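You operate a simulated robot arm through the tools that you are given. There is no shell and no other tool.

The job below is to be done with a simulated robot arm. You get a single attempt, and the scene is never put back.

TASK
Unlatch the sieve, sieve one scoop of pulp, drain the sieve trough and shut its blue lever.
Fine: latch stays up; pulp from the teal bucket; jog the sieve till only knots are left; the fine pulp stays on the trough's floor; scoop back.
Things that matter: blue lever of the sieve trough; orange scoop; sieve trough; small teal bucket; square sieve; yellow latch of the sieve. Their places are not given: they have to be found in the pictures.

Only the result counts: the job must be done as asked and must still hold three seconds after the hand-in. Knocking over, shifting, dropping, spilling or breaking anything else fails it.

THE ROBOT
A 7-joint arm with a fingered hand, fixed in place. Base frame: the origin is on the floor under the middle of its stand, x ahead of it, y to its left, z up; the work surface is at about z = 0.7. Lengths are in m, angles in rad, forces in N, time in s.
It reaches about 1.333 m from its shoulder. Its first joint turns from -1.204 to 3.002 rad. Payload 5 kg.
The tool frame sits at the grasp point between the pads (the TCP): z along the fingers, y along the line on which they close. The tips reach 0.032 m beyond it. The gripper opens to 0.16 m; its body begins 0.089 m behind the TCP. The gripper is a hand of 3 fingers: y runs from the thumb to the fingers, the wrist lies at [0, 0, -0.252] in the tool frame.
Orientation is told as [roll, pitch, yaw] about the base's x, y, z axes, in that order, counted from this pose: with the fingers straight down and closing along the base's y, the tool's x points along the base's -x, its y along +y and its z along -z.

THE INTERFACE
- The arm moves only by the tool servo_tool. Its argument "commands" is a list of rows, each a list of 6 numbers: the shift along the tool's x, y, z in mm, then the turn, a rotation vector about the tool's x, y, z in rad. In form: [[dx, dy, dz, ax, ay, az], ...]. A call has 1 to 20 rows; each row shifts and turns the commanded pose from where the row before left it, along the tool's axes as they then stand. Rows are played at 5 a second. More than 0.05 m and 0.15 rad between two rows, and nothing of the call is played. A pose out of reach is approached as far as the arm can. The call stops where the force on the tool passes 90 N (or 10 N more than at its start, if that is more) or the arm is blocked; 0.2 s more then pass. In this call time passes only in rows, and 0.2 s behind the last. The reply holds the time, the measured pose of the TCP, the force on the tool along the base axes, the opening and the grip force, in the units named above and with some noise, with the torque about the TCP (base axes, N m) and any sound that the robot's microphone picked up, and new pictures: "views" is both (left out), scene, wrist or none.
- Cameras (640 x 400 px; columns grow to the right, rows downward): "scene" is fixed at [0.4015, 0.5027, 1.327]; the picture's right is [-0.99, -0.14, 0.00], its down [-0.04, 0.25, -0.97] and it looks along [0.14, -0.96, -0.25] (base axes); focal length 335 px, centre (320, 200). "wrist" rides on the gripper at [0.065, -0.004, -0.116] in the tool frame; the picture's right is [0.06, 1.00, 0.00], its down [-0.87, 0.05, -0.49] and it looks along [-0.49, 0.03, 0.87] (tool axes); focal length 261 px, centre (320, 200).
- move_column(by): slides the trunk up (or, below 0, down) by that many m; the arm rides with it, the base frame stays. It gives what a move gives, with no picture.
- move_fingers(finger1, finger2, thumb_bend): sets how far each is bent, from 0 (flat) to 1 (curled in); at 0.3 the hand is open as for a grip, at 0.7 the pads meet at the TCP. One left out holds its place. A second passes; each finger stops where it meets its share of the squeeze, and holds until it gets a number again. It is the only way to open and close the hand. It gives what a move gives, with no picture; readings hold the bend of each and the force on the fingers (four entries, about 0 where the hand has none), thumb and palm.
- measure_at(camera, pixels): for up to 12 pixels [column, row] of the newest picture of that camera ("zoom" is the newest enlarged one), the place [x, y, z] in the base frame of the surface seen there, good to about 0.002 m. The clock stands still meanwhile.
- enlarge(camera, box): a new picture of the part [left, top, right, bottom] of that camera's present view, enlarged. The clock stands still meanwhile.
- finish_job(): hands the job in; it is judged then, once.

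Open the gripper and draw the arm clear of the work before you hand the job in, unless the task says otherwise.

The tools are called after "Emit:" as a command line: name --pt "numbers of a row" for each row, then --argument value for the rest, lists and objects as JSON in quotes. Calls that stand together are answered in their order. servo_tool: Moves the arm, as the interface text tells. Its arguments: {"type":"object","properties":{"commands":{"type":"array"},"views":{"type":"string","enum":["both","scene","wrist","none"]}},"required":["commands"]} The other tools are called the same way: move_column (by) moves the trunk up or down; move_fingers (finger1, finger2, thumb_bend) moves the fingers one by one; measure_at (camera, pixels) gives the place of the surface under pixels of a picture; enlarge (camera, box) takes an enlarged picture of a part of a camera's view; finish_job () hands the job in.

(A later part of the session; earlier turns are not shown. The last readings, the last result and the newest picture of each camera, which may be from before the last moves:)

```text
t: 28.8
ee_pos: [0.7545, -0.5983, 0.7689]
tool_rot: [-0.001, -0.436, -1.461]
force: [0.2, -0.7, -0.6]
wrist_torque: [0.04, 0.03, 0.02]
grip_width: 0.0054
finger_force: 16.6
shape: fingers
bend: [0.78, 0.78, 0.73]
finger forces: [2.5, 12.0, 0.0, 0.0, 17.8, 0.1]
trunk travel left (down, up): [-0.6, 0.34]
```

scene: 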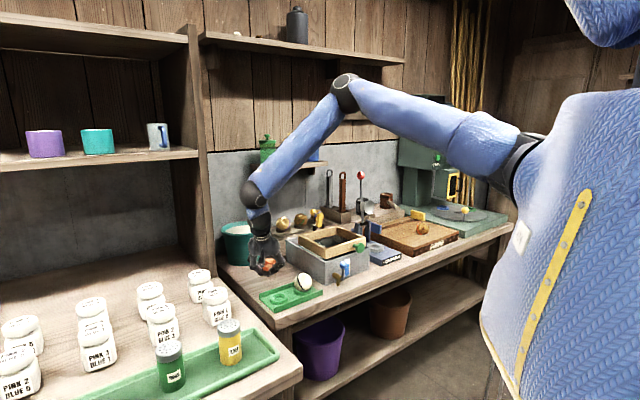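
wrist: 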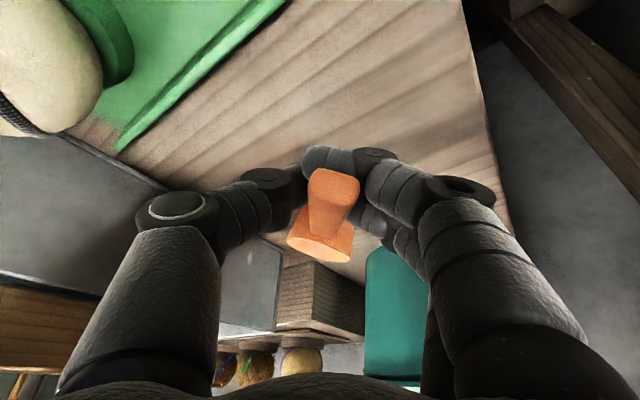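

The fingers curled further and the handle sits higher between them now. I zoom in to check the scoop's pose.

Emit:
enlarge --camera "scene" --box '[220, 225, 316, 285]'

Emit:
enlarge --camera "wrist" --box '[240, 120, 420, 290]'

```text
6.67 times, centred on (268, 255) of scene
```

zoom: 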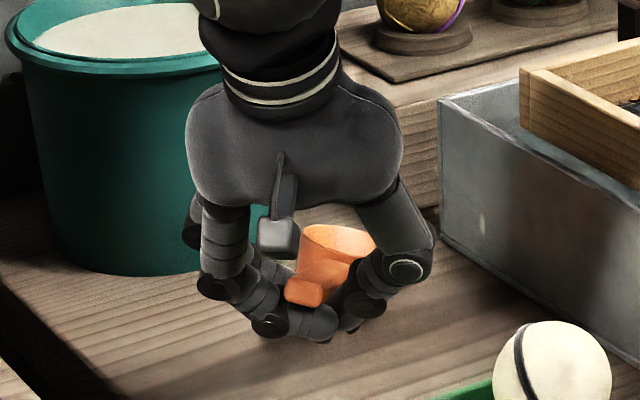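

```text
2.35 times, centred on (330, 205) of wrist
```

zoom: 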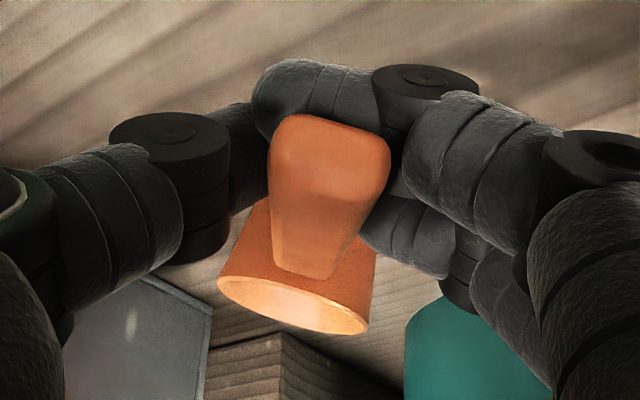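

I measure the scoop as it is now held: handle end, handle root, and rim points in the wrist zoom.

Emit:
measure_at --camera "zoom" --pixels '[[330, 122], [285, 130], [380, 150], [330, 160], [320, 220], [310, 272], [222, 285], [365, 325], [290, 322], [370, 270], [248, 220], [290, 300]]'

```text
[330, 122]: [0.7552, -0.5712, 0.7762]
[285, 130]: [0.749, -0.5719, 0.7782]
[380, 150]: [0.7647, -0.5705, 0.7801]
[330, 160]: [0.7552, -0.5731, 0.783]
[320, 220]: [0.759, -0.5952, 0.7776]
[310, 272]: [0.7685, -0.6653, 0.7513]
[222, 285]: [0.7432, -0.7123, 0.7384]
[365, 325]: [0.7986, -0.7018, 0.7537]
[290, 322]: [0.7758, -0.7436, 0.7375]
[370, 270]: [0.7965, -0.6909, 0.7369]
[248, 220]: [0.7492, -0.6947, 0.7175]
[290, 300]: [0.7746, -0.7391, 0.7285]
```

The scoop pivoted in the curled grip (bowl stayed down), so I'll put it back and regrasp with the handle at pad centre. First lower 22 mm.

Emit:
servo_tool --pt "4.2 0 9.1 0 0 0" --pt "4.2 0 9.1 0 0 0" --pt "0.8 0 1.8 0 0 0" --pt "0 0 0 0 0 0" --views "none"

Emit:
move_fingers --finger1 0.72 --finger2 0.72 --thumb_bend 0.69

Emit:
move_fingers --finger1 0.6 --finger2 0.6 --thumb_bend 0.6

Emit:
servo_tool --pt "0 0 0 0 0 0" --views "both"

```text
t: 29.8
ee_pos: [0.7528, -0.5984, 0.7474]
tool_rot: [0.0, -0.434, -1.46]
force: [0.5, -0.4, 0.0]
wrist_torque: [-0.01, 0.02, 0.0]
grip_width: 0.0028
finger_force: 0.0
shape: fingers
bend: [0.79, 0.78, 0.75]
finger forces: [0.1, 0.0, 0.0, 0.0, 0.0, 0.1]
trunk travel left (down, up): [-0.6, 0.34]
```

```text
t: 30.8
ee_pos: [0.754, -0.5988, 0.7479]
tool_rot: [-0.001, -0.433, -1.46]
force: [0.2, -0.8, -0.6]
wrist_torque: [0.04, -0.02, -0.03]
grip_width: 0.0095
finger_force: 0.0
shape: fingers
bend: [0.72, 0.72, 0.69]
finger forces: [0.1, 0.2, 0.0, 0.0, 0.0, 0.0]
trunk travel left (down, up): [-0.6, 0.34]
```

```text
t: 31.8
ee_pos: [0.7534, -0.5977, 0.748]
tool_rot: [0.001, -0.434, -1.46]
force: [-0.1, 0.0, -0.2]
wrist_torque: [0.01, 0.03, -0.01]
grip_width: 0.0469
finger_force: 0.0
shape: fingers
bend: [0.6, 0.6, 0.6]
finger forces: [0.0, 0.0, 0.0, 0.1, 0.1, 0.0]
trunk travel left (down, up): [-0.6, 0.34]
```

```text
t: 32.2
ee_pos: [0.7536, -0.5981, 0.7476]
tool_rot: [-0.001, -0.434, -1.461]
force: [-0.6, 0.2, 0.1]
wrist_torque: [0.01, 0.0, 0.01]
grip_width: 0.0468
finger_force: 0.2
shape: fingers
bend: [0.6, 0.6, 0.6]
finger forces: [0.0, 0.1, 0.0, 0.0, 0.0, 0.0]
trunk travel left (down, up): [-0.6, 0.34]
```

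scene: 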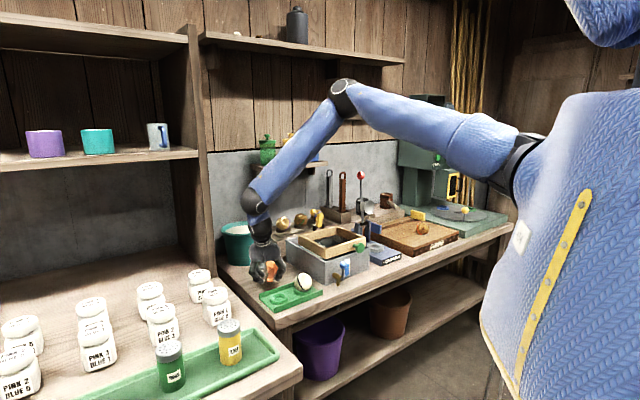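
wrist: 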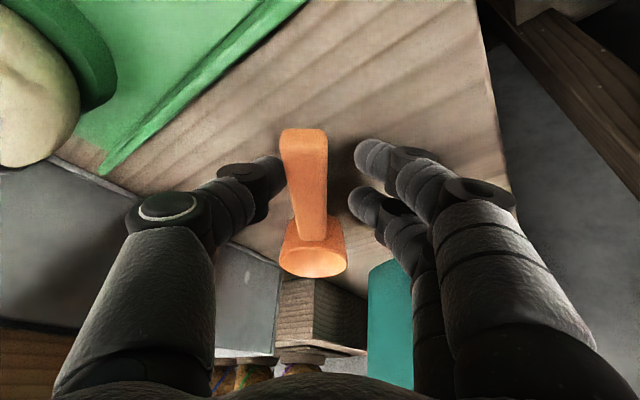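

Scoop is back on the table with its handle slightly rotated (end at (305,135)). I measure its present pose.

Emit:
measure_at --camera "wrist" --pixels '[[305, 132], [306, 145], [308, 170], [310, 200], [313, 232], [290, 260], [340, 258], [313, 273], [326, 150], [285, 150]]'

```text
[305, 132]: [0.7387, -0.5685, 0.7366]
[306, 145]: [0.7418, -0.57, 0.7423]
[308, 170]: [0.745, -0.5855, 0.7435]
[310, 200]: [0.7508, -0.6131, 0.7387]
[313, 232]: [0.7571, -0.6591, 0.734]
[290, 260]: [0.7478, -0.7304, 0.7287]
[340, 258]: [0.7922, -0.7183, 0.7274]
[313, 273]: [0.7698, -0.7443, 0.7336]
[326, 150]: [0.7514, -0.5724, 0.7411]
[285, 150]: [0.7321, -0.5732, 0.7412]
```

I raise 60 mm, reduce the hand's tilt to about −8°, and correct yaw to the handle's new direction.

Emit:
servo_tool --pt "-12.6 0 -27.2 0 0 0" --pt "-12.6 0 -27.2 0 0 0" --pt "0 0 0 0 0.147 0" --pt "0 0 0 0 0.147 0" --pt "0 0 0 0 0 -0.06" --pt "0 0 0 0 0 0" --views "both"

```text
t: 33.6
ee_pos: [0.7516, -0.6006, 0.8058]
tool_rot: [-0.008, -0.14, -1.398]
force: [-0.4, -0.5, 1.7]
wrist_torque: [0.01, -0.01, 0.01]
grip_width: 0.0469
finger_force: 0.0
shape: fingers
bend: [0.6, 0.6, 0.6]
finger forces: [0.0, 0.0, 0.0, 0.0, 0.0, 0.1]
trunk travel left (down, up): [-0.6, 0.34]
```

scene: 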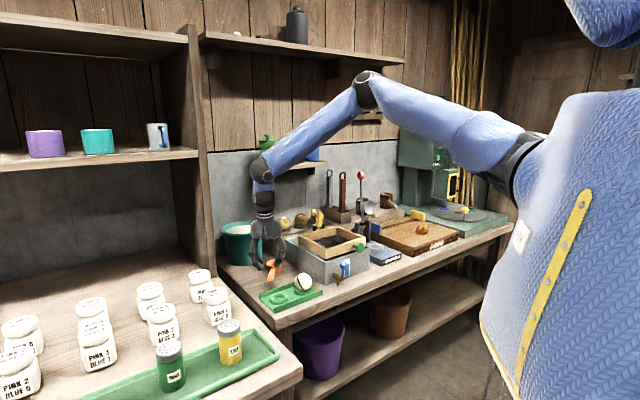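
wrist: 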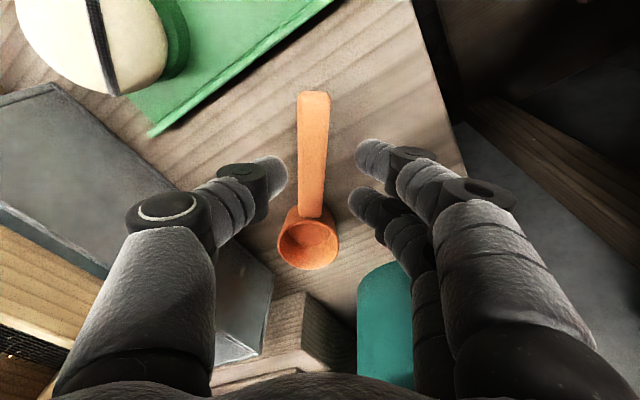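

Aligned in yaw; handle sits ~5.5 mm to −y of the TCP line. I correct and lower to z≈0.740.

Emit:
servo_tool --pt "4.3 -5.5 20 0 0 0" --pt "4.3 0 20 0 0 0" --pt "3.5 0 16 0 0 0" --pt "1.9 0 8 0 0 0" --pt "0 0 0 0 0 0" --views "wrist"

Emit:
move_fingers --finger1 0.64 --finger2 0.64 --thumb_bend 0.64

```text
t: 34.8
ee_pos: [0.7458, -0.5936, 0.7414]
tool_rot: [-0.01, -0.141, -1.398]
force: [-0.6, 0.1, 2.3]
wrist_torque: [0.0, -0.08, 0.01]
grip_width: 0.0467
finger_force: 1.1
shape: fingers
bend: [0.6, 0.6, 0.6]
finger forces: [2.4, 0.0, 0.0, 0.0, 0.0, 0.1]
trunk travel left (down, up): [-0.6, 0.34]
```

wrist: 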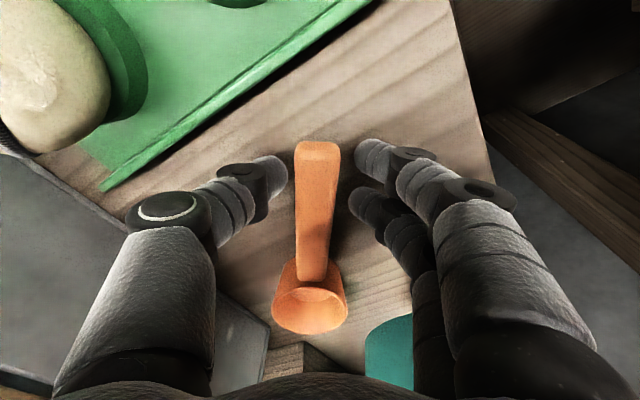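

```text
t: 35.8
ee_pos: [0.7461, -0.5954, 0.741]
tool_rot: [-0.009, -0.141, -1.4]
force: [0.2, 0.1, 0.5]
wrist_torque: [0.0, -0.02, -0.01]
grip_width: 0.033
finger_force: 0.0
shape: fingers
bend: [0.64, 0.64, 0.64]
finger forces: [0.1, 0.0, 0.0, 0.0, 0.1, 0.0]
trunk travel left (down, up): [-0.6, 0.34]
```

Slight fingertip contact vanished when bending to 0.64. I lower 3 mm more and then close on the handle.

Emit:
servo_tool --pt "0.4 0 3 0 0 0" --pt "0 0 0 0 0 0" --views "none"

Emit:
move_fingers --finger1 0.7 --finger2 0.7 --thumb_bend 0.7

```text
t: 36.4
ee_pos: [0.7479, -0.5949, 0.7395]
tool_rot: [-0.007, -0.141, -1.399]
force: [1.1, 0.4, 5.2]
wrist_torque: [0.11, -0.16, -0.05]
grip_width: 0.033
finger_force: 2.4
shape: fingers
bend: [0.64, 0.64, 0.64]
finger forces: [4.8, 0.0, 0.0, 0.1, 0.0, 0.0]
trunk travel left (down, up): [-0.6, 0.34]
```

```text
t: 37.4
ee_pos: [0.7472, -0.5949, 0.7394]
tool_rot: [-0.008, -0.141, -1.399]
force: [0.7, 0.2, 0.4]
wrist_torque: [0.02, 0.0, 0.04]
grip_width: 0.0133
finger_force: 0.8
shape: fingers
bend: [0.7, 0.69, 0.7]
finger forces: [0.0, 0.7, 0.0, 0.1, 0.7, 0.1]
trunk travel left (down, up): [-0.6, 0.34]
```

Light contact at width 13 mm. I tighten to 0.74.

Emit:
move_fingers --finger1 0.74 --finger2 0.74 --thumb_bend 0.74

Emit:
servo_tool --pt "0 0 0 0 0 0" --views "wrist"

```text
t: 38.4
ee_pos: [0.7467, -0.5954, 0.739]
tool_rot: [-0.009, -0.143, -1.399]
force: [0.2, 0.5, -0.4]
wrist_torque: [0.02, -0.01, 0.01]
grip_width: 0.0043
finger_force: 0.0
shape: fingers
bend: [0.73, 0.73, 0.73]
finger forces: [0.0, 0.1, 0.0, 0.0, 0.1, 0.0]
trunk travel left (down, up): [-0.6, 0.34]
```

```text
t: 38.8
ee_pos: [0.7476, -0.5957, 0.7394]
tool_rot: [-0.009, -0.143, -1.401]
force: [-0.3, 0.1, 0.0]
wrist_torque: [0.0, -0.04, -0.02]
grip_width: 0.0044
finger_force: 0.0
shape: fingers
bend: [0.73, 0.73, 0.73]
finger forces: [0.0, 0.1, 0.0, 0.0, 0.0, 0.0]
trunk travel left (down, up): [-0.6, 0.34]
```

wrist: 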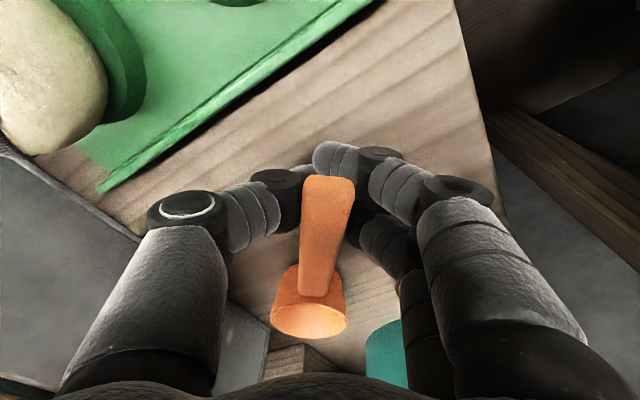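

The handle again slid above the inward-curled pads. I'll reopen and hold it nearer the fingertips (TCP about 15 mm above the handle).

Emit:
move_fingers --finger1 0.69 --finger2 0.69 --thumb_bend 0.69

Emit:
move_fingers --finger1 0.62 --finger2 0.62 --thumb_bend 0.62

Emit:
servo_tool --pt "-2.2 0 -15.5 0 0 0" --pt "0 0 0 0 0 0" --views "both"

```text
t: 39.8
ee_pos: [0.7466, -0.5951, 0.7395]
tool_rot: [-0.011, -0.141, -1.4]
force: [-0.2, 1.0, -0.7]
wrist_torque: [0.0, 0.0, 0.02]
grip_width: 0.0146
finger_force: 0.5
shape: fingers
bend: [0.69, 0.69, 0.69]
finger forces: [0.1, 0.2, 0.0, 0.0, 0.0, 0.0]
trunk travel left (down, up): [-0.6, 0.34]
```

```text
t: 40.8
ee_pos: [0.7462, -0.5953, 0.7393]
tool_rot: [-0.011, -0.14, -1.4]
force: [-1.1, -1.0, 5.2]
wrist_torque: [0.09, -0.09, 0.0]
grip_width: 0.0355
finger_force: 2.6
shape: fingers
bend: [0.64, 0.62, 0.62]
finger forces: [5.7, 0.0, 0.0, 0.0, 0.1, 0.0]
trunk travel left (down, up): [-0.6, 0.34]
```

```text
t: 41.4
ee_pos: [0.747, -0.5951, 0.7555]
tool_rot: [-0.008, -0.141, -1.399]
force: [1.2, -0.4, 0.1]
wrist_torque: [0.0, 0.02, 0.0]
grip_width: 0.0392
finger_force: 0.0
shape: fingers
bend: [0.62, 0.62, 0.62]
finger forces: [0.0, 0.0, 0.1, 0.0, 0.0, 0.1]
trunk travel left (down, up): [-0.6, 0.34]
```

scene: 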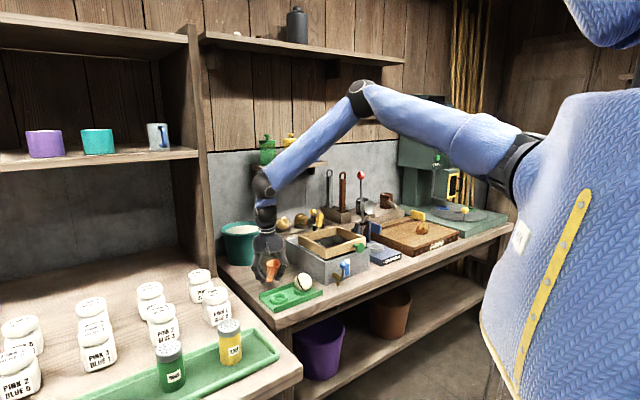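
wrist: 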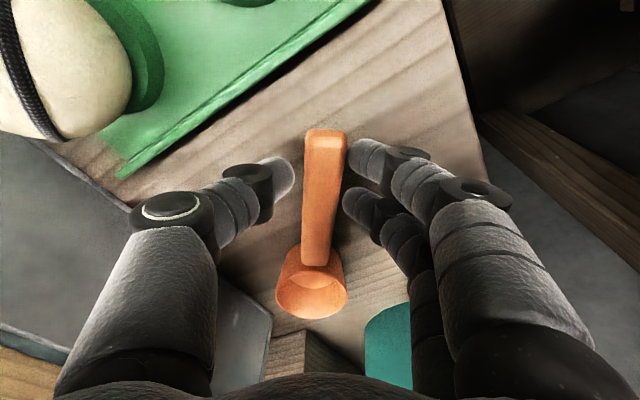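

Handle lies between the tips, TCP ~18 mm above its centre. I close step by step watching the forces.

Emit:
move_fingers --finger1 0.7 --finger2 0.7 --thumb_bend 0.7

Emit:
move_fingers --finger1 0.73 --finger2 0.73 --thumb_bend 0.73

Emit:
servo_tool --pt "0 0 0 0 0 0" --views "wrist"

```text
t: 42.4
ee_pos: [0.7454, -0.5939, 0.7564]
tool_rot: [-0.009, -0.141, -1.398]
force: [-0.3, -1.3, 0.4]
wrist_torque: [0.0, -0.01, 0.03]
grip_width: 0.0276
finger_force: 9.3
shape: fingers
bend: [0.66, 0.66, 0.67]
finger forces: [4.6, 4.6, 0.0, 0.1, 9.0, 0.0]
trunk travel left (down, up): [-0.6, 0.34]
```

```text
t: 43.4
ee_pos: [0.747, -0.5946, 0.757]
tool_rot: [-0.009, -0.141, -1.399]
force: [-0.5, 0.3, 0.1]
wrist_torque: [-0.06, 0.03, 0.0]
grip_width: 0.0271
finger_force: 16.8
shape: fingers
bend: [0.7, 0.7, 0.68]
finger forces: [8.4, 7.9, 0.1, 0.1, 16.6, 0.0]
trunk travel left (down, up): [-0.6, 0.34]
```

```text
t: 43.8
ee_pos: [0.7457, -0.5947, 0.7566]
tool_rot: [-0.008, -0.142, -1.401]
force: [-0.5, -0.4, 0.0]
wrist_torque: [0.03, 0.04, -0.03]
grip_width: 0.027
finger_force: 16.6
shape: fingers
bend: [0.7, 0.7, 0.68]
finger forces: [8.4, 7.9, 0.0, 0.0, 16.6, 0.0]
trunk travel left (down, up): [-0.6, 0.34]
```

wrist: 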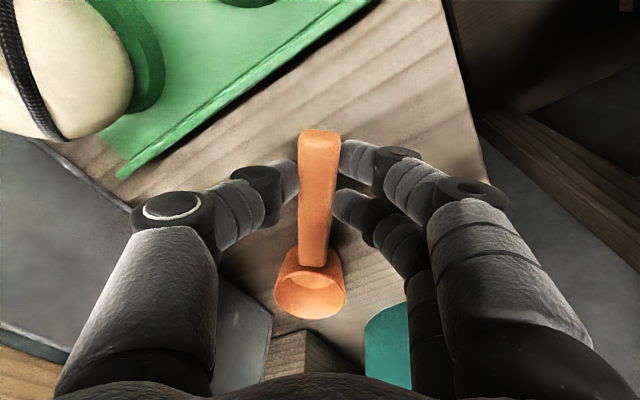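

Balanced firm grip (8.4+7.9 vs 16.6 N) with the handle held by the fingertips. I tighten slightly and lift 25 mm to test.

Emit:
move_fingers --finger1 0.77 --finger2 0.77 --thumb_bend 0.77

Emit:
servo_tool --pt "-0.7 0 -5 0 0 0" --pt "-1.4 0 -10 0 0 0" --pt "-1.4 0 -10 0 0 0" --pt "0 0 0 0 0 0" --views "both"

```text
t: 44.8
ee_pos: [0.7451, -0.5951, 0.7562]
tool_rot: [-0.009, -0.142, -1.4]
force: [-0.8, 0.8, -0.6]
wrist_torque: [0.06, 0.02, -0.01]
grip_width: 0.0266
finger_force: 21.7
shape: fingers
bend: [0.7, 0.7, 0.68]
finger forces: [11.0, 10.6, 0.0, 0.0, 21.8, 0.0]
trunk travel left (down, up): [-0.6, 0.34]
```

```text
t: 45.8
ee_pos: [0.7476, -0.5955, 0.7807]
tool_rot: [-0.008, -0.139, -1.4]
force: [0.5, -0.3, -0.3]
wrist_torque: [0.09, 0.0, 0.01]
grip_width: 0.0265
finger_force: 21.4
shape: fingers
bend: [0.7, 0.7, 0.68]
finger forces: [11.3, 10.1, 0.0, 0.0, 21.5, 0.0]
trunk travel left (down, up): [-0.6, 0.34]
```

scene: 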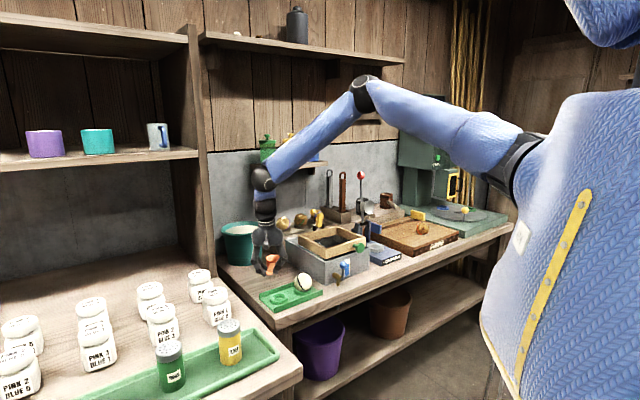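
wrist: 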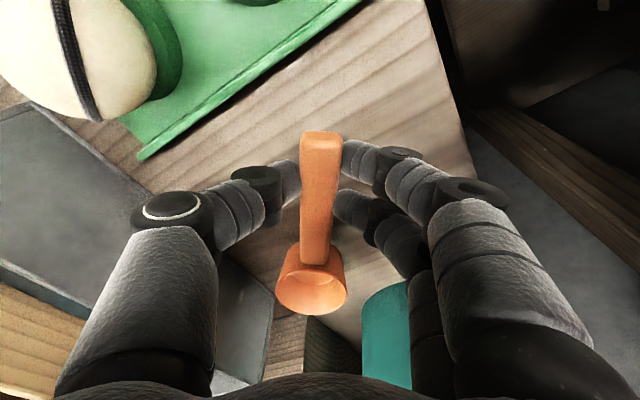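

The scoop lifted firmly. I measure rim and handle points to know its pose relative to the hand.

Emit:
enlarge --camera "wrist" --box '[250, 120, 380, 330]'

Emit:
measure_at --camera "wrist" --pixels '[[321, 136], [321, 148], [320, 170], [318, 200], [315, 230], [313, 260], [278, 292], [344, 290], [310, 311], [311, 285], [290, 255], [335, 252]]'

```text
1.90 times, centred on (315, 225) of wrist
```

zoom: 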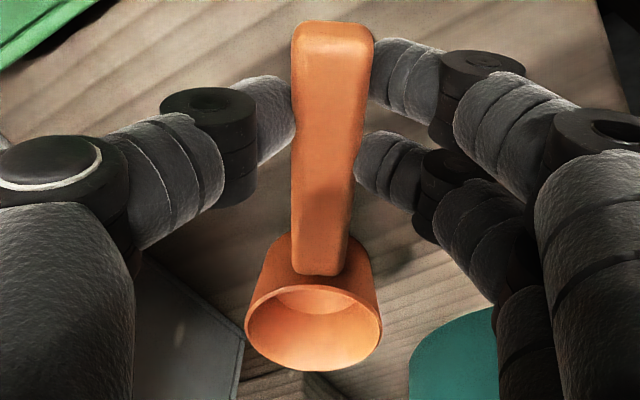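

```text
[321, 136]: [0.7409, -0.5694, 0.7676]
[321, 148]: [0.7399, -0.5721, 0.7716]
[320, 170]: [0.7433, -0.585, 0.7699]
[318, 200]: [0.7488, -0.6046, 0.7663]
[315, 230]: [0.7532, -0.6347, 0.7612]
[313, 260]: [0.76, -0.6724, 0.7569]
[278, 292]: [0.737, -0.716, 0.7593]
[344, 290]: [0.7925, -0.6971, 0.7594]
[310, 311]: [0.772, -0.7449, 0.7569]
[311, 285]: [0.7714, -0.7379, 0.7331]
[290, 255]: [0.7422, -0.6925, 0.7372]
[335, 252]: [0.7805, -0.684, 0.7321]
```

The scoop is nearly level in hand (bowl centre 0.119 m from TCP along the handle, rim 23 mm below TCP). I raise 160 mm and check.

Emit:
servo_tool --pt "-5.6 0 -39.6 0 0 0" --pt "-5.6 0 -39.6 0 0 0" --pt "-5.6 0 -39.6 0 0 0" --pt "-5.6 0 -39.6 0 0 0" --pt "0 0 0 0 0 0" --views "both"

```text
t: 47.0
ee_pos: [0.748, -0.5941, 0.9409]
tool_rot: [-0.01, -0.141, -1.399]
force: [-0.2, -0.4, -1.3]
wrist_torque: [0.11, 0.04, 0.0]
grip_width: 0.0266
finger_force: 21.6
shape: fingers
bend: [0.7, 0.7, 0.68]
finger forces: [11.5, 10.1, 0.1, 0.1, 21.4, 0.0]
trunk travel left (down, up): [-0.6, 0.34]
```

scene: 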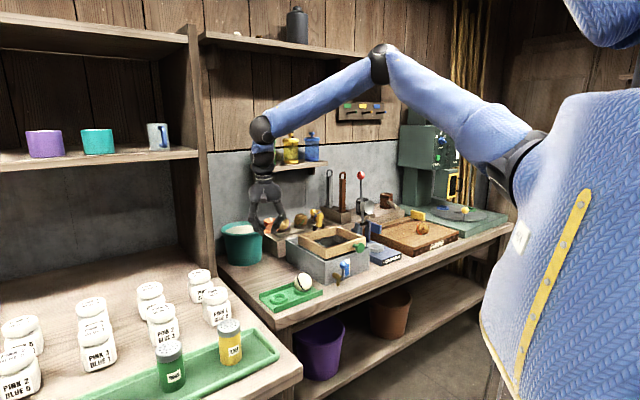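
wrist: 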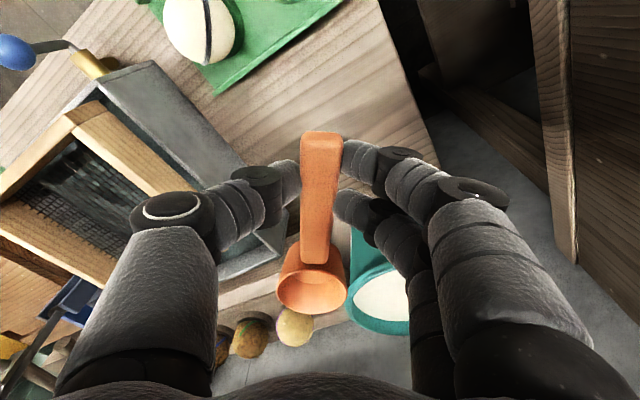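

I measure the bucket's rim and pulp level precisely from a scene zoom.

Emit:
enlarge --camera "scene" --box '[212, 210, 276, 250]'

```text
10.00 times, centred on (244, 230) of scene
```

zoom: 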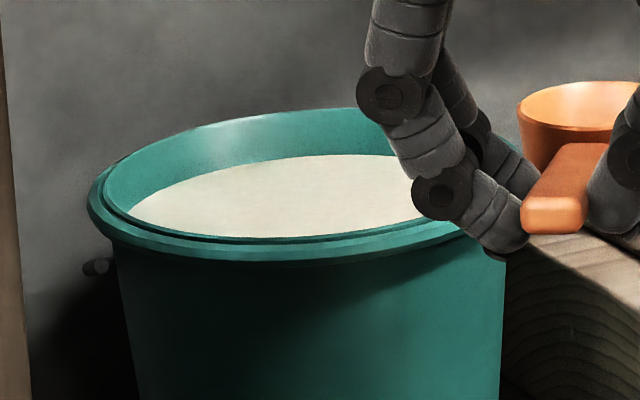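

Emit:
measure_at --camera "zoom" --pixels '[[93, 200], [110, 165], [240, 118], [330, 110], [280, 257], [180, 247], [400, 245], [280, 232], [270, 195], [180, 195], [350, 160], [115, 205]]'

Emit:
measure_at --camera "wrist" --pixels '[[385, 295], [350, 300], [362, 318], [385, 328], [365, 275], [385, 325], [311, 290], [352, 265]]'

```text
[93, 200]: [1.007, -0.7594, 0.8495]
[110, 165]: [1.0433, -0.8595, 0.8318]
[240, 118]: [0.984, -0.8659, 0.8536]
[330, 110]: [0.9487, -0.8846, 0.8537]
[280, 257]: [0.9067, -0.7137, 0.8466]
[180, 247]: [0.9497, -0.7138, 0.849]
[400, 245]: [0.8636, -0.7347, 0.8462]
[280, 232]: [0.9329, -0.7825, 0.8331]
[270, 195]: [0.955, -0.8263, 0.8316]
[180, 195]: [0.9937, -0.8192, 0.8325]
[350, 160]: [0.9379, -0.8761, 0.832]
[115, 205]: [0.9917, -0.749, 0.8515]
```

```text
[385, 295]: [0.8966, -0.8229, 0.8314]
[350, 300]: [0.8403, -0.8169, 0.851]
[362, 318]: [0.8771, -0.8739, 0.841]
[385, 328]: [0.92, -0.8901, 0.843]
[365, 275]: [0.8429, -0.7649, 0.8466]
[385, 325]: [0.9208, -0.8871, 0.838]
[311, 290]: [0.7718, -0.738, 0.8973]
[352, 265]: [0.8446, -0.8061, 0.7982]
```

Bucket centre fits (0.928,-0.801), rim radius 0.0895, rim z 0.8535, pulp z 0.832. I carry the empty scoop over to above the bucket (TCP ≈ (0.911,-0.704,1.0)).

Emit:
servo_tool --pt "-28.5 28.4 -8.1 0 0 0" --pt "-28.5 28.4 -8.1 0 0 0" --pt "-28.5 28.4 -8.1 0 0 0" --pt "-28.5 28.4 -8.1 0 0 0" --pt "-28.5 28.4 -8.1 0 0 0" --pt "0 0 0 0 0 0" --views "both"

```text
t: 48.4
ee_pos: [0.9096, -0.7062, 0.9999]
tool_rot: [-0.006, -0.141, -1.4]
force: [-0.5, -0.7, -0.8]
wrist_torque: [0.1, 0.0, 0.0]
grip_width: 0.0264
finger_force: 21.1
shape: fingers
bend: [0.7, 0.7, 0.68]
finger forces: [11.3, 10.0, 0.0, 0.0, 21.5, 0.1]
trunk travel left (down, up): [-0.6, 0.34]
```

scene: 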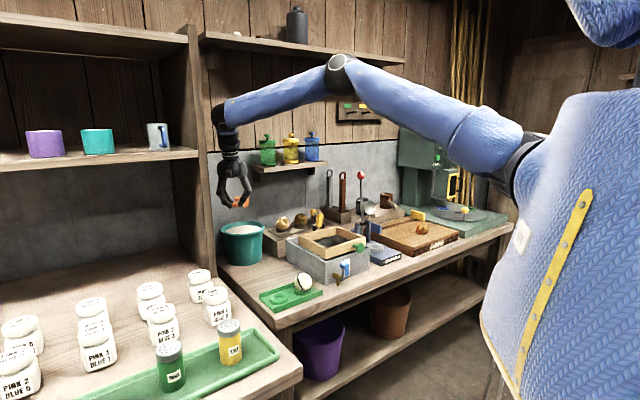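
wrist: 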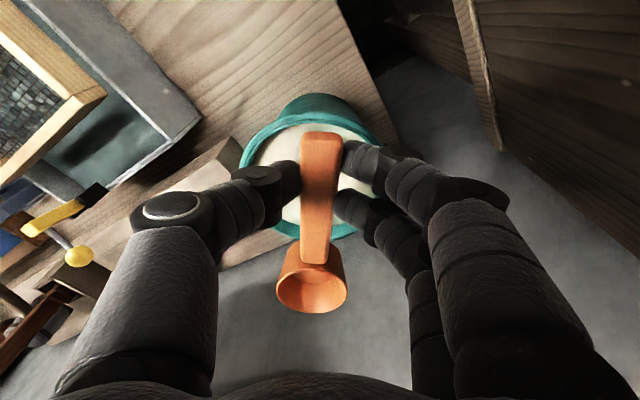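

Tracking is good; the scoop is above the bucket. I measure the shelf post for clearance and then tilt the scoop bowl-down in place.

Emit:
measure_at --camera "scene" --pixels '[[205, 60], [203, 120], [207, 170], [212, 220], [222, 112], [228, 140]]'

Emit:
servo_tool --pt "0 0 0 0 0.135 0" --pt "0 0 0 0 0.135 0" --pt "0 0 0 0 0.135 0" --pt "0 0 0 0 0.135 0" --pt "0 0 0 0 0 0" --views "both"

```text
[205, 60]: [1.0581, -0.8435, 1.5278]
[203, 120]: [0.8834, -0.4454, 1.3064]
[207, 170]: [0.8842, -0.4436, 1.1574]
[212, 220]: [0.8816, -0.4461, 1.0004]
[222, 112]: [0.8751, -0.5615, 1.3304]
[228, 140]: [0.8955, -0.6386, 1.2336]
```

```text
t: 49.6
ee_pos: [0.9104, -0.704, 1.0018]
tool_rot: [-0.009, 0.399, -1.405]
force: [-0.3, -0.4, -1.0]
wrist_torque: [0.04, 0.01, 0.02]
grip_width: 0.0261
finger_force: 20.8
shape: fingers
bend: [0.7, 0.7, 0.68]
finger forces: [11.1, 10.0, 0.0, 0.0, 21.1, 0.1]
trunk travel left (down, up): [-0.6, 0.34]
```

scene: 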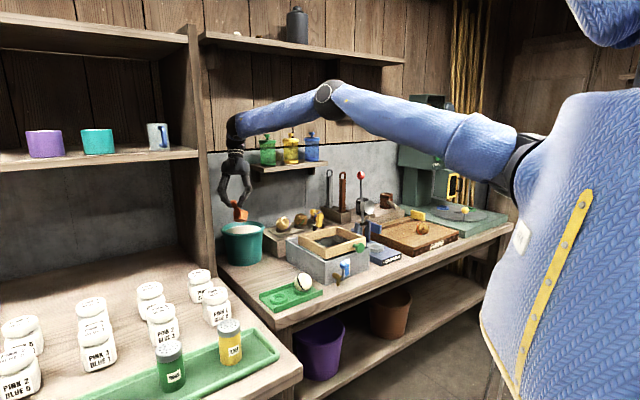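
wrist: 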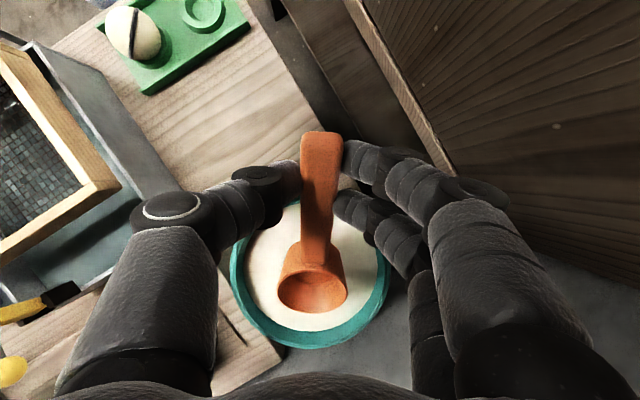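

The scoop now hangs bowl-down above the pulp. A panel at the right of the wrist view looks near; I measure it for clearance.

Emit:
measure_at --camera "wrist" --pixels '[[500, 100], [560, 200], [450, 100], [420, 130], [600, 260], [400, 60], [540, 150], [385, 285], [240, 300], [310, 345], [500, 190], [455, 160]]'

```text
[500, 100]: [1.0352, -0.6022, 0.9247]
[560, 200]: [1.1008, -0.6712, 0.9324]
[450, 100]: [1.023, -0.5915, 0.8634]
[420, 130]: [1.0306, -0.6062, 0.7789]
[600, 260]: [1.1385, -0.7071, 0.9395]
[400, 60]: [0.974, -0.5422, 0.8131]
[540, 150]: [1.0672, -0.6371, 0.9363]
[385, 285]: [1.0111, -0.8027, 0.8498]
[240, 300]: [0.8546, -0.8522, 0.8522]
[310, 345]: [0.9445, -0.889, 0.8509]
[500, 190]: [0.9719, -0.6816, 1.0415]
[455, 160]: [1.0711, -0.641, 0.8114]
```

The panel is ~0.10 m away from the knuckles, fine. I measure the bowl's rim in this tilted pose to verify my geometry.

Emit:
measure_at --camera "wrist" --pixels '[[278, 292], [346, 290], [312, 311], [312, 265], [312, 290], [321, 140], [290, 258], [336, 255]]'

```text
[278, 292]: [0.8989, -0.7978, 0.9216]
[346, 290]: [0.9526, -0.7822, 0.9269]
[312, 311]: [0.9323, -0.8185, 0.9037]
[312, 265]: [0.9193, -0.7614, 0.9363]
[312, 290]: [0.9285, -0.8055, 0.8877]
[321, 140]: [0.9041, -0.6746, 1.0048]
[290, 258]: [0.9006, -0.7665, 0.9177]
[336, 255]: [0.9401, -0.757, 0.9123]
```

Geometry agrees (bowl centre (0.926,-0.790,0.920)). I shift 31 mm toward the far wall and lower partway.

Emit:
servo_tool --pt "-28.6 0 -12.1 0 0 0" --pt "-14 0 33.2 0 0 0" --pt "-9.7 0 23 0 0 0" --pt "0 0 0 0 0 0" --views "both"

```text
t: 50.6
ee_pos: [0.8951, -0.7237, 0.9439]
tool_rot: [-0.011, 0.397, -1.403]
force: [0.8, 0.0, -1.0]
wrist_torque: [0.02, 0.01, 0.0]
grip_width: 0.026
finger_force: 21.5
shape: fingers
bend: [0.7, 0.7, 0.68]
finger forces: [11.0, 10.1, 0.0, 0.0, 21.1, 0.0]
out of reach, approached as far as the arm can: row 1, 2, 3
trunk travel left (down, up): [-0.6, 0.34]
```

scene: 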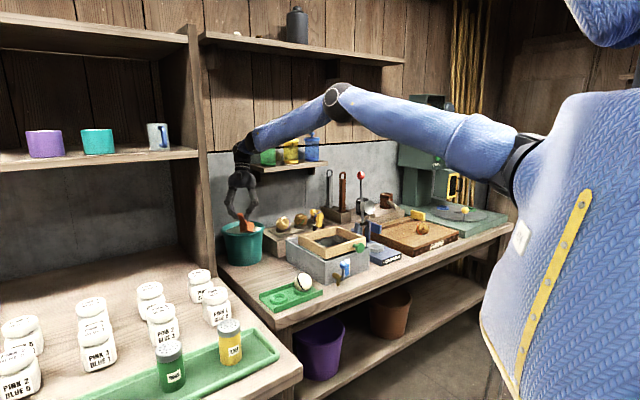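
wrist: 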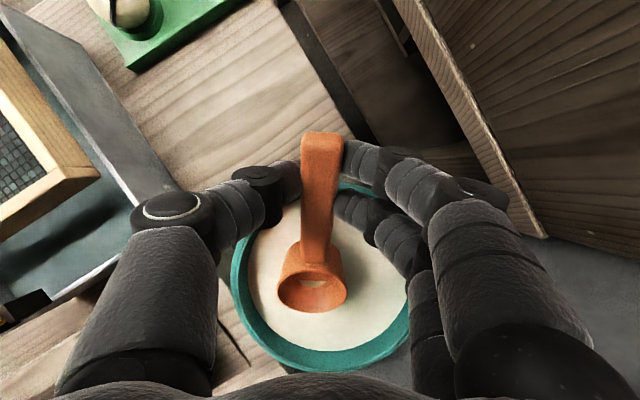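

The pose is at the reach limit, but the bowl is already at about (0.910,-0.813), inside the bucket opening. I lower with the trunk so the arm keeps its shape.

Emit:
move_column --by -0.04

Emit:
servo_tool --pt "0 0 0 0 0 0" --views "both"

```text
t: 51.4
ee_pos: [0.8944, -0.7242, 0.9057]
tool_rot: [-0.008, 0.4, -1.405]
force: [-0.7, -0.6, -1.1]
wrist_torque: [0.1, 0.01, 0.02]
grip_width: 0.0261
finger_force: 21.0
shape: fingers
bend: [0.7, 0.7, 0.68]
finger forces: [11.4, 9.8, 0.1, 0.0, 21.1, 0.0]
trunk travel left (down, up): [-0.56, 0.38]
```

```text
t: 51.8
ee_pos: [0.8946, -0.7227, 0.9034]
tool_rot: [-0.009, 0.4, -1.407]
force: [-0.1, 0.7, -1.3]
wrist_torque: [0.08, 0.03, -0.01]
grip_width: 0.0261
finger_force: 21.2
shape: fingers
bend: [0.7, 0.7, 0.68]
finger forces: [11.3, 9.9, 0.0, 0.0, 21.1, 0.0]
trunk travel left (down, up): [-0.56, 0.38]
```

scene: 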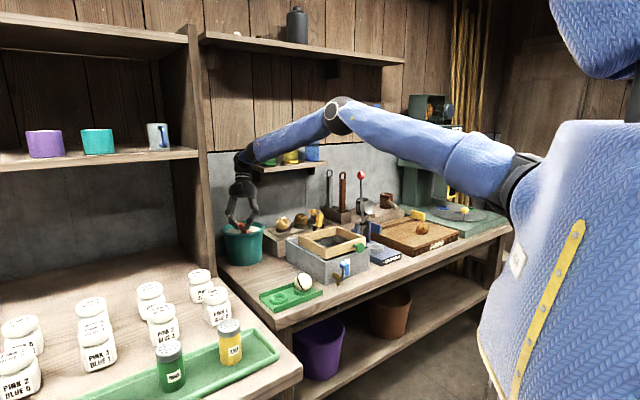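
wrist: 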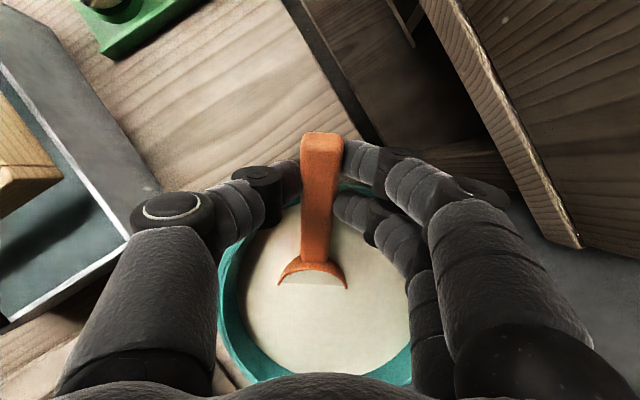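

The bowl is mostly immersed, with just its near rim showing at (312,268). I zoom to check clearance of fingers and rim.

Emit:
enlarge --camera "scene" --box '[210, 195, 274, 245]'

Emit:
enlarge --camera "wrist" --box '[220, 120, 420, 330]'

```text
8.00 times, centred on (242, 220) of scene
```

zoom: 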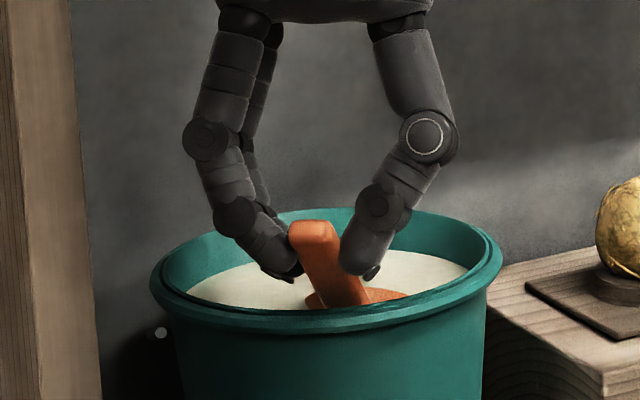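

```text
1.90 times, centred on (320, 225) of wrist
```

zoom: 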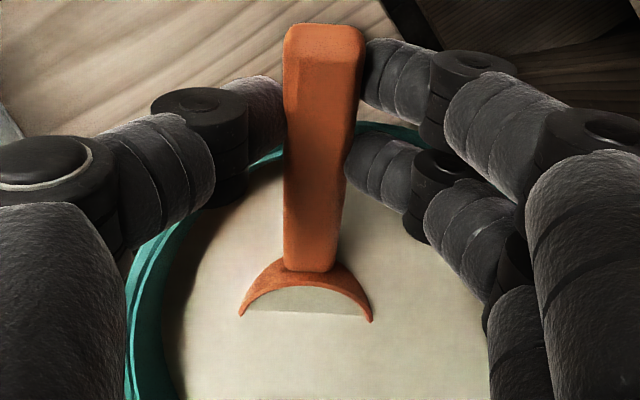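

Clearance is fine. I lower 8 mm more so the whole rim goes under.

Emit:
move_column --by -0.008

Emit:
servo_tool --pt "0 0 0 0 0 0" --pt "0 0 0 0 0 0" --views "both"

```text
t: 52.4
ee_pos: [0.8947, -0.7233, 0.8959]
tool_rot: [-0.009, 0.399, -1.403]
force: [1.0, 1.0, -1.3]
wrist_torque: [0.09, 0.04, -0.01]
grip_width: 0.0262
finger_force: 21.2
shape: fingers
bend: [0.7, 0.7, 0.68]
finger forces: [11.2, 9.8, 0.1, 0.0, 21.1, 0.1]
trunk travel left (down, up): [-0.552, 0.388]
```

```text
t: 53.0
ee_pos: [0.8942, -0.7245, 0.896]
tool_rot: [-0.009, 0.4, -1.403]
force: [-0.3, 0.3, -1.2]
wrist_torque: [0.11, 0.02, 0.03]
grip_width: 0.0262
finger_force: 21.4
shape: fingers
bend: [0.7, 0.7, 0.68]
finger forces: [11.3, 9.7, 0.0, 0.1, 21.1, 0.0]
trunk travel left (down, up): [-0.552, 0.388]
```

scene: 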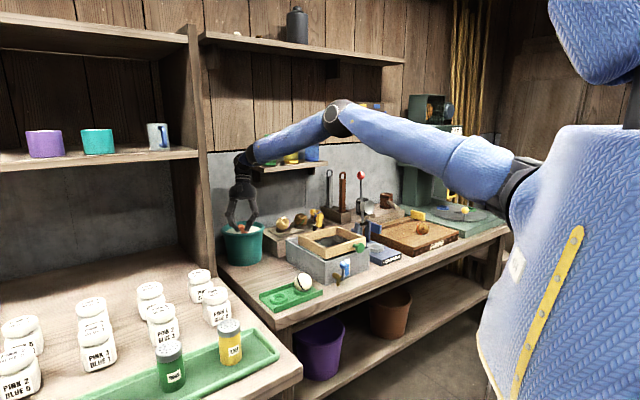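
wrist: 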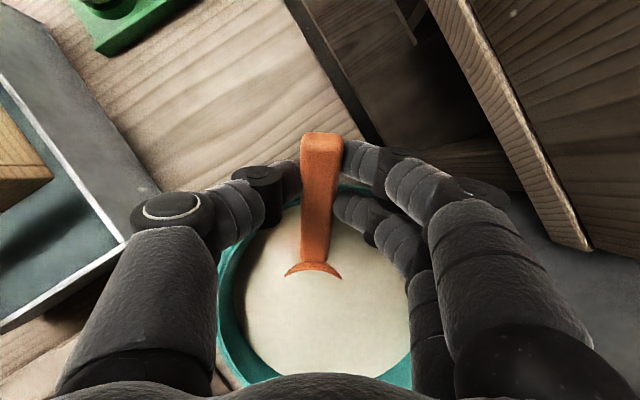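

Nearly whole rim is under the surface. I now level the scoop while lifting: the hand pivots around the fingertips (TCP height constant, moving back along the handle), slowly.

Emit:
servo_tool --pt "3.3 0 2 0 -0.05 0" --pt "3.4 0 1.8 0 -0.05 0" --pt "3.1 0 1.1 0 -0.05 0" --pt "3.2 0 0.9 0 -0.05 0" --pt "2.7 0 0.6 0 -0.05 0" --pt "2.7 0 0.5 0 -0.05 0" --pt "2.2 0 0.3 0 -0.05 0" --pt "2.2 0 0.2 0 -0.05 0" --pt "1.7 0 0 0 -0.05 0" --pt "1.6 0 0 0 -0.05 0" --views "both"

```text
t: 55.2
ee_pos: [0.8912, -0.697, 0.896]
tool_rot: [-0.009, -0.101, -1.4]
force: [0.4, -0.2, -1.3]
wrist_torque: [0.13, 0.0, -0.04]
grip_width: 0.0259
finger_force: 21.6
shape: fingers
bend: [0.7, 0.7, 0.68]
finger forces: [11.5, 9.3, 0.1, 0.1, 20.8, 0.0]
trunk travel left (down, up): [-0.552, 0.388]
```

scene: 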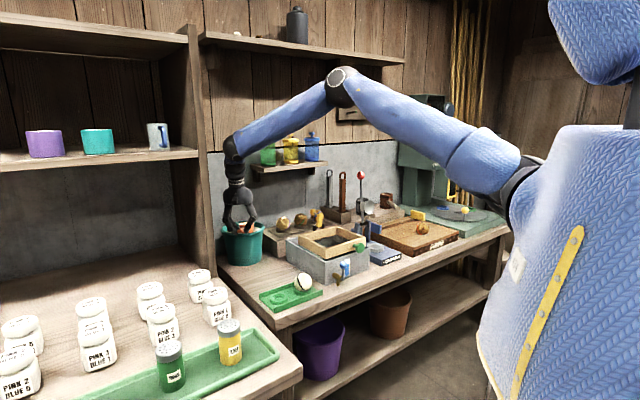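
wrist: 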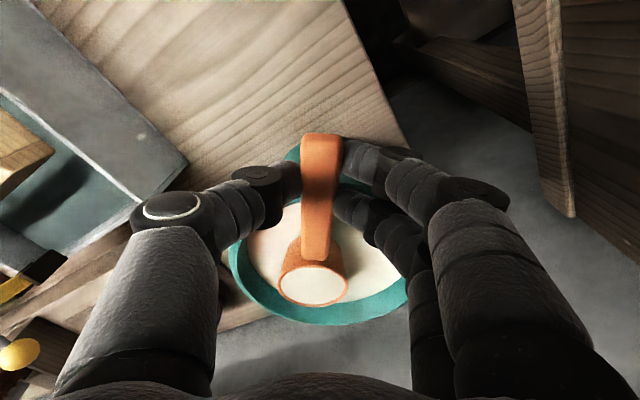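

The scoop is level and appears full of pulp at (313,285). I zoom to check fill and level.

Emit:
enlarge --camera "wrist" --box '[220, 120, 420, 330]'

Emit:
measure_at --camera "wrist" --pixels '[[313, 285], [295, 285], [332, 285], [313, 275], [313, 298], [280, 286], [347, 285], [313, 304]]'

```text
1.90 times, centred on (320, 225) of wrist
```

zoom: 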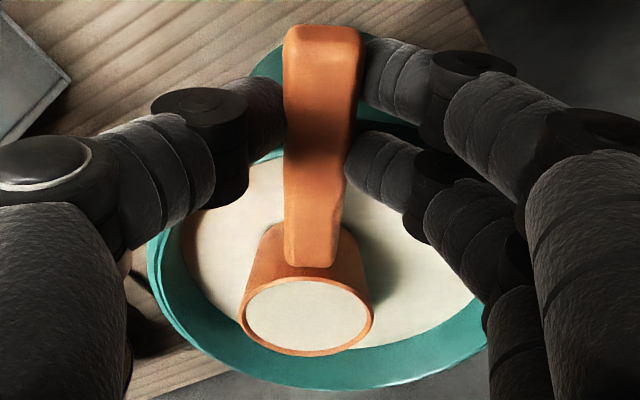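

```text
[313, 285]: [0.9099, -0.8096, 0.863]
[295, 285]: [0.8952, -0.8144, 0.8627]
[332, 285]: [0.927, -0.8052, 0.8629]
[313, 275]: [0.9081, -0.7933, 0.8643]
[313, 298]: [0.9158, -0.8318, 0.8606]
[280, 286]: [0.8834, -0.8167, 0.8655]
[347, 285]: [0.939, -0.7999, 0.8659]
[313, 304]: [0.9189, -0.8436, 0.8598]
```

Scoop is full (pulp 0.863 vs rim 0.8655), tilted ~5° bowl-down. I level the last bit while lifting 90 mm straight up.

Emit:
servo_tool --pt "-1.5 0 -14.9 0 -0.045 0" --pt "-2.2 0 -14.8 0 -0.045 0" --pt "-2.9 0 -14.7 0 0 0" --pt "-2.9 0 -14.7 0 0 0" --pt "-2.9 0 -14.7 0 0 0" --pt "-2.9 0 -14.7 0 0 0" --pt "0 0 0 0 0 0" --views "both"

```text
t: 56.8
ee_pos: [0.8928, -0.6956, 0.9863]
tool_rot: [-0.009, -0.19, -1.402]
force: [0.3, -0.8, -2.9]
wrist_torque: [0.15, 0.02, 0.03]
grip_width: 0.0257
finger_force: 20.8
shape: fingers
bend: [0.7, 0.7, 0.68]
finger forces: [11.6, 9.2, 0.0, 0.0, 20.8, 0.0]
trunk travel left (down, up): [-0.552, 0.388]
```

scene: 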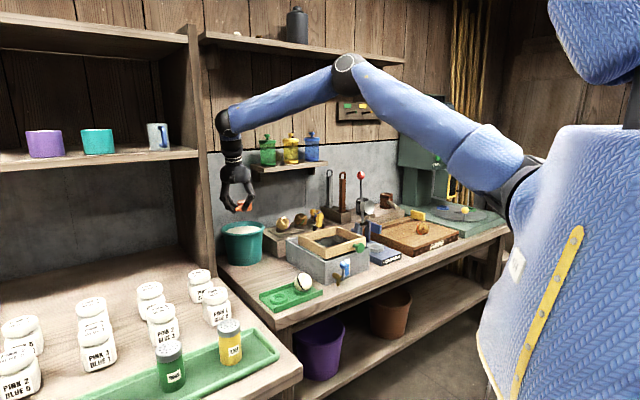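
wrist: 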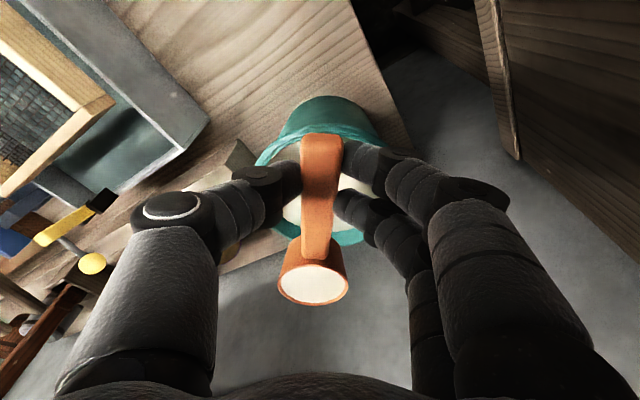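

Lifted, still full. I check rim level in this pose.

Emit:
measure_at --camera "wrist" --pixels '[[313, 285], [290, 285], [337, 285], [313, 272], [313, 297], [280, 284], [347, 284], [313, 305], [321, 150]]'

```text
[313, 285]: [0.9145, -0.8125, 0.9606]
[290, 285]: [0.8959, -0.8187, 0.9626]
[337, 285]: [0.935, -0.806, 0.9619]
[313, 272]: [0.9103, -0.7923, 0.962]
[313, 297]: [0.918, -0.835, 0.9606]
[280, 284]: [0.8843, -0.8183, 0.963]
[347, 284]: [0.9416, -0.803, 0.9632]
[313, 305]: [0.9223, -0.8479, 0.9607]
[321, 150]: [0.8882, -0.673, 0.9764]
```

Scoop is level and full (rim z 0.963). I carry it slowly over to the sieve (TCP ≈ (0.488,-0.671,0.985)).

Emit:
servo_tool --pt "3 -12 -0.6 0 0 0" --pt "5.7 -24.7 -1.1 0 0 0" --pt "5.7 -24.7 -1.1 0 0 0" --pt "5.7 -24.7 -1.1 0 0 0" --pt "5.7 -24.7 -1.1 0 0 0" --pt "5.7 -24.7 -1.1 0 0 0" --pt "5.7 -24.7 -1.1 0 0 0" --pt "5.7 -24.7 -1.1 0 0 0" --pt "5.7 -24.7 -1.1 0 0 0" --pt "5.7 -24.7 -1.1 0 0 0" --pt "5.7 -24.7 -1.1 0 0 0" --pt "5.7 -24.7 -1.1 0 0 0" --pt "5.7 -24.7 -1.1 0 0 0" --pt "5.7 -24.7 -1.1 0 0 0" --pt "5.7 -24.7 -1.1 0 0 0" --pt "5.7 -24.7 -1.1 0 0 0" --pt "2.7 -12 -0.6 0 0 0" --pt "0 0 0 0 0 0" --views "both"

```text
t: 60.6
ee_pos: [0.485, -0.6712, 0.9885]
tool_rot: [-0.009, -0.191, -1.399]
force: [-0.6, -0.8, -1.4]
wrist_torque: [0.14, 0.06, 0.0]
grip_width: 0.026
finger_force: 20.7
shape: fingers
bend: [0.7, 0.69, 0.68]
finger forces: [11.6, 9.2, 0.0, 0.0, 21.0, 0.0]
trunk travel left (down, up): [-0.552, 0.388]
```

scene: 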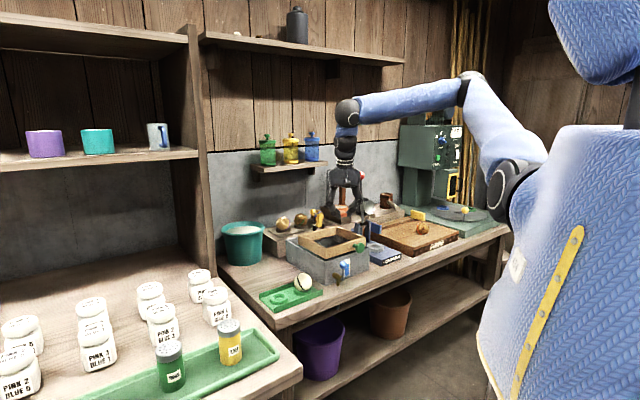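
wrist: 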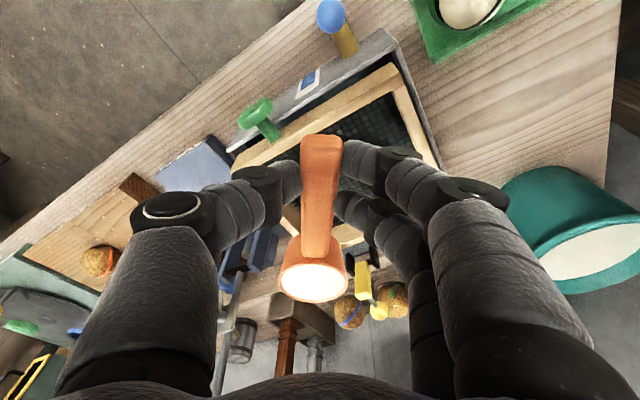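

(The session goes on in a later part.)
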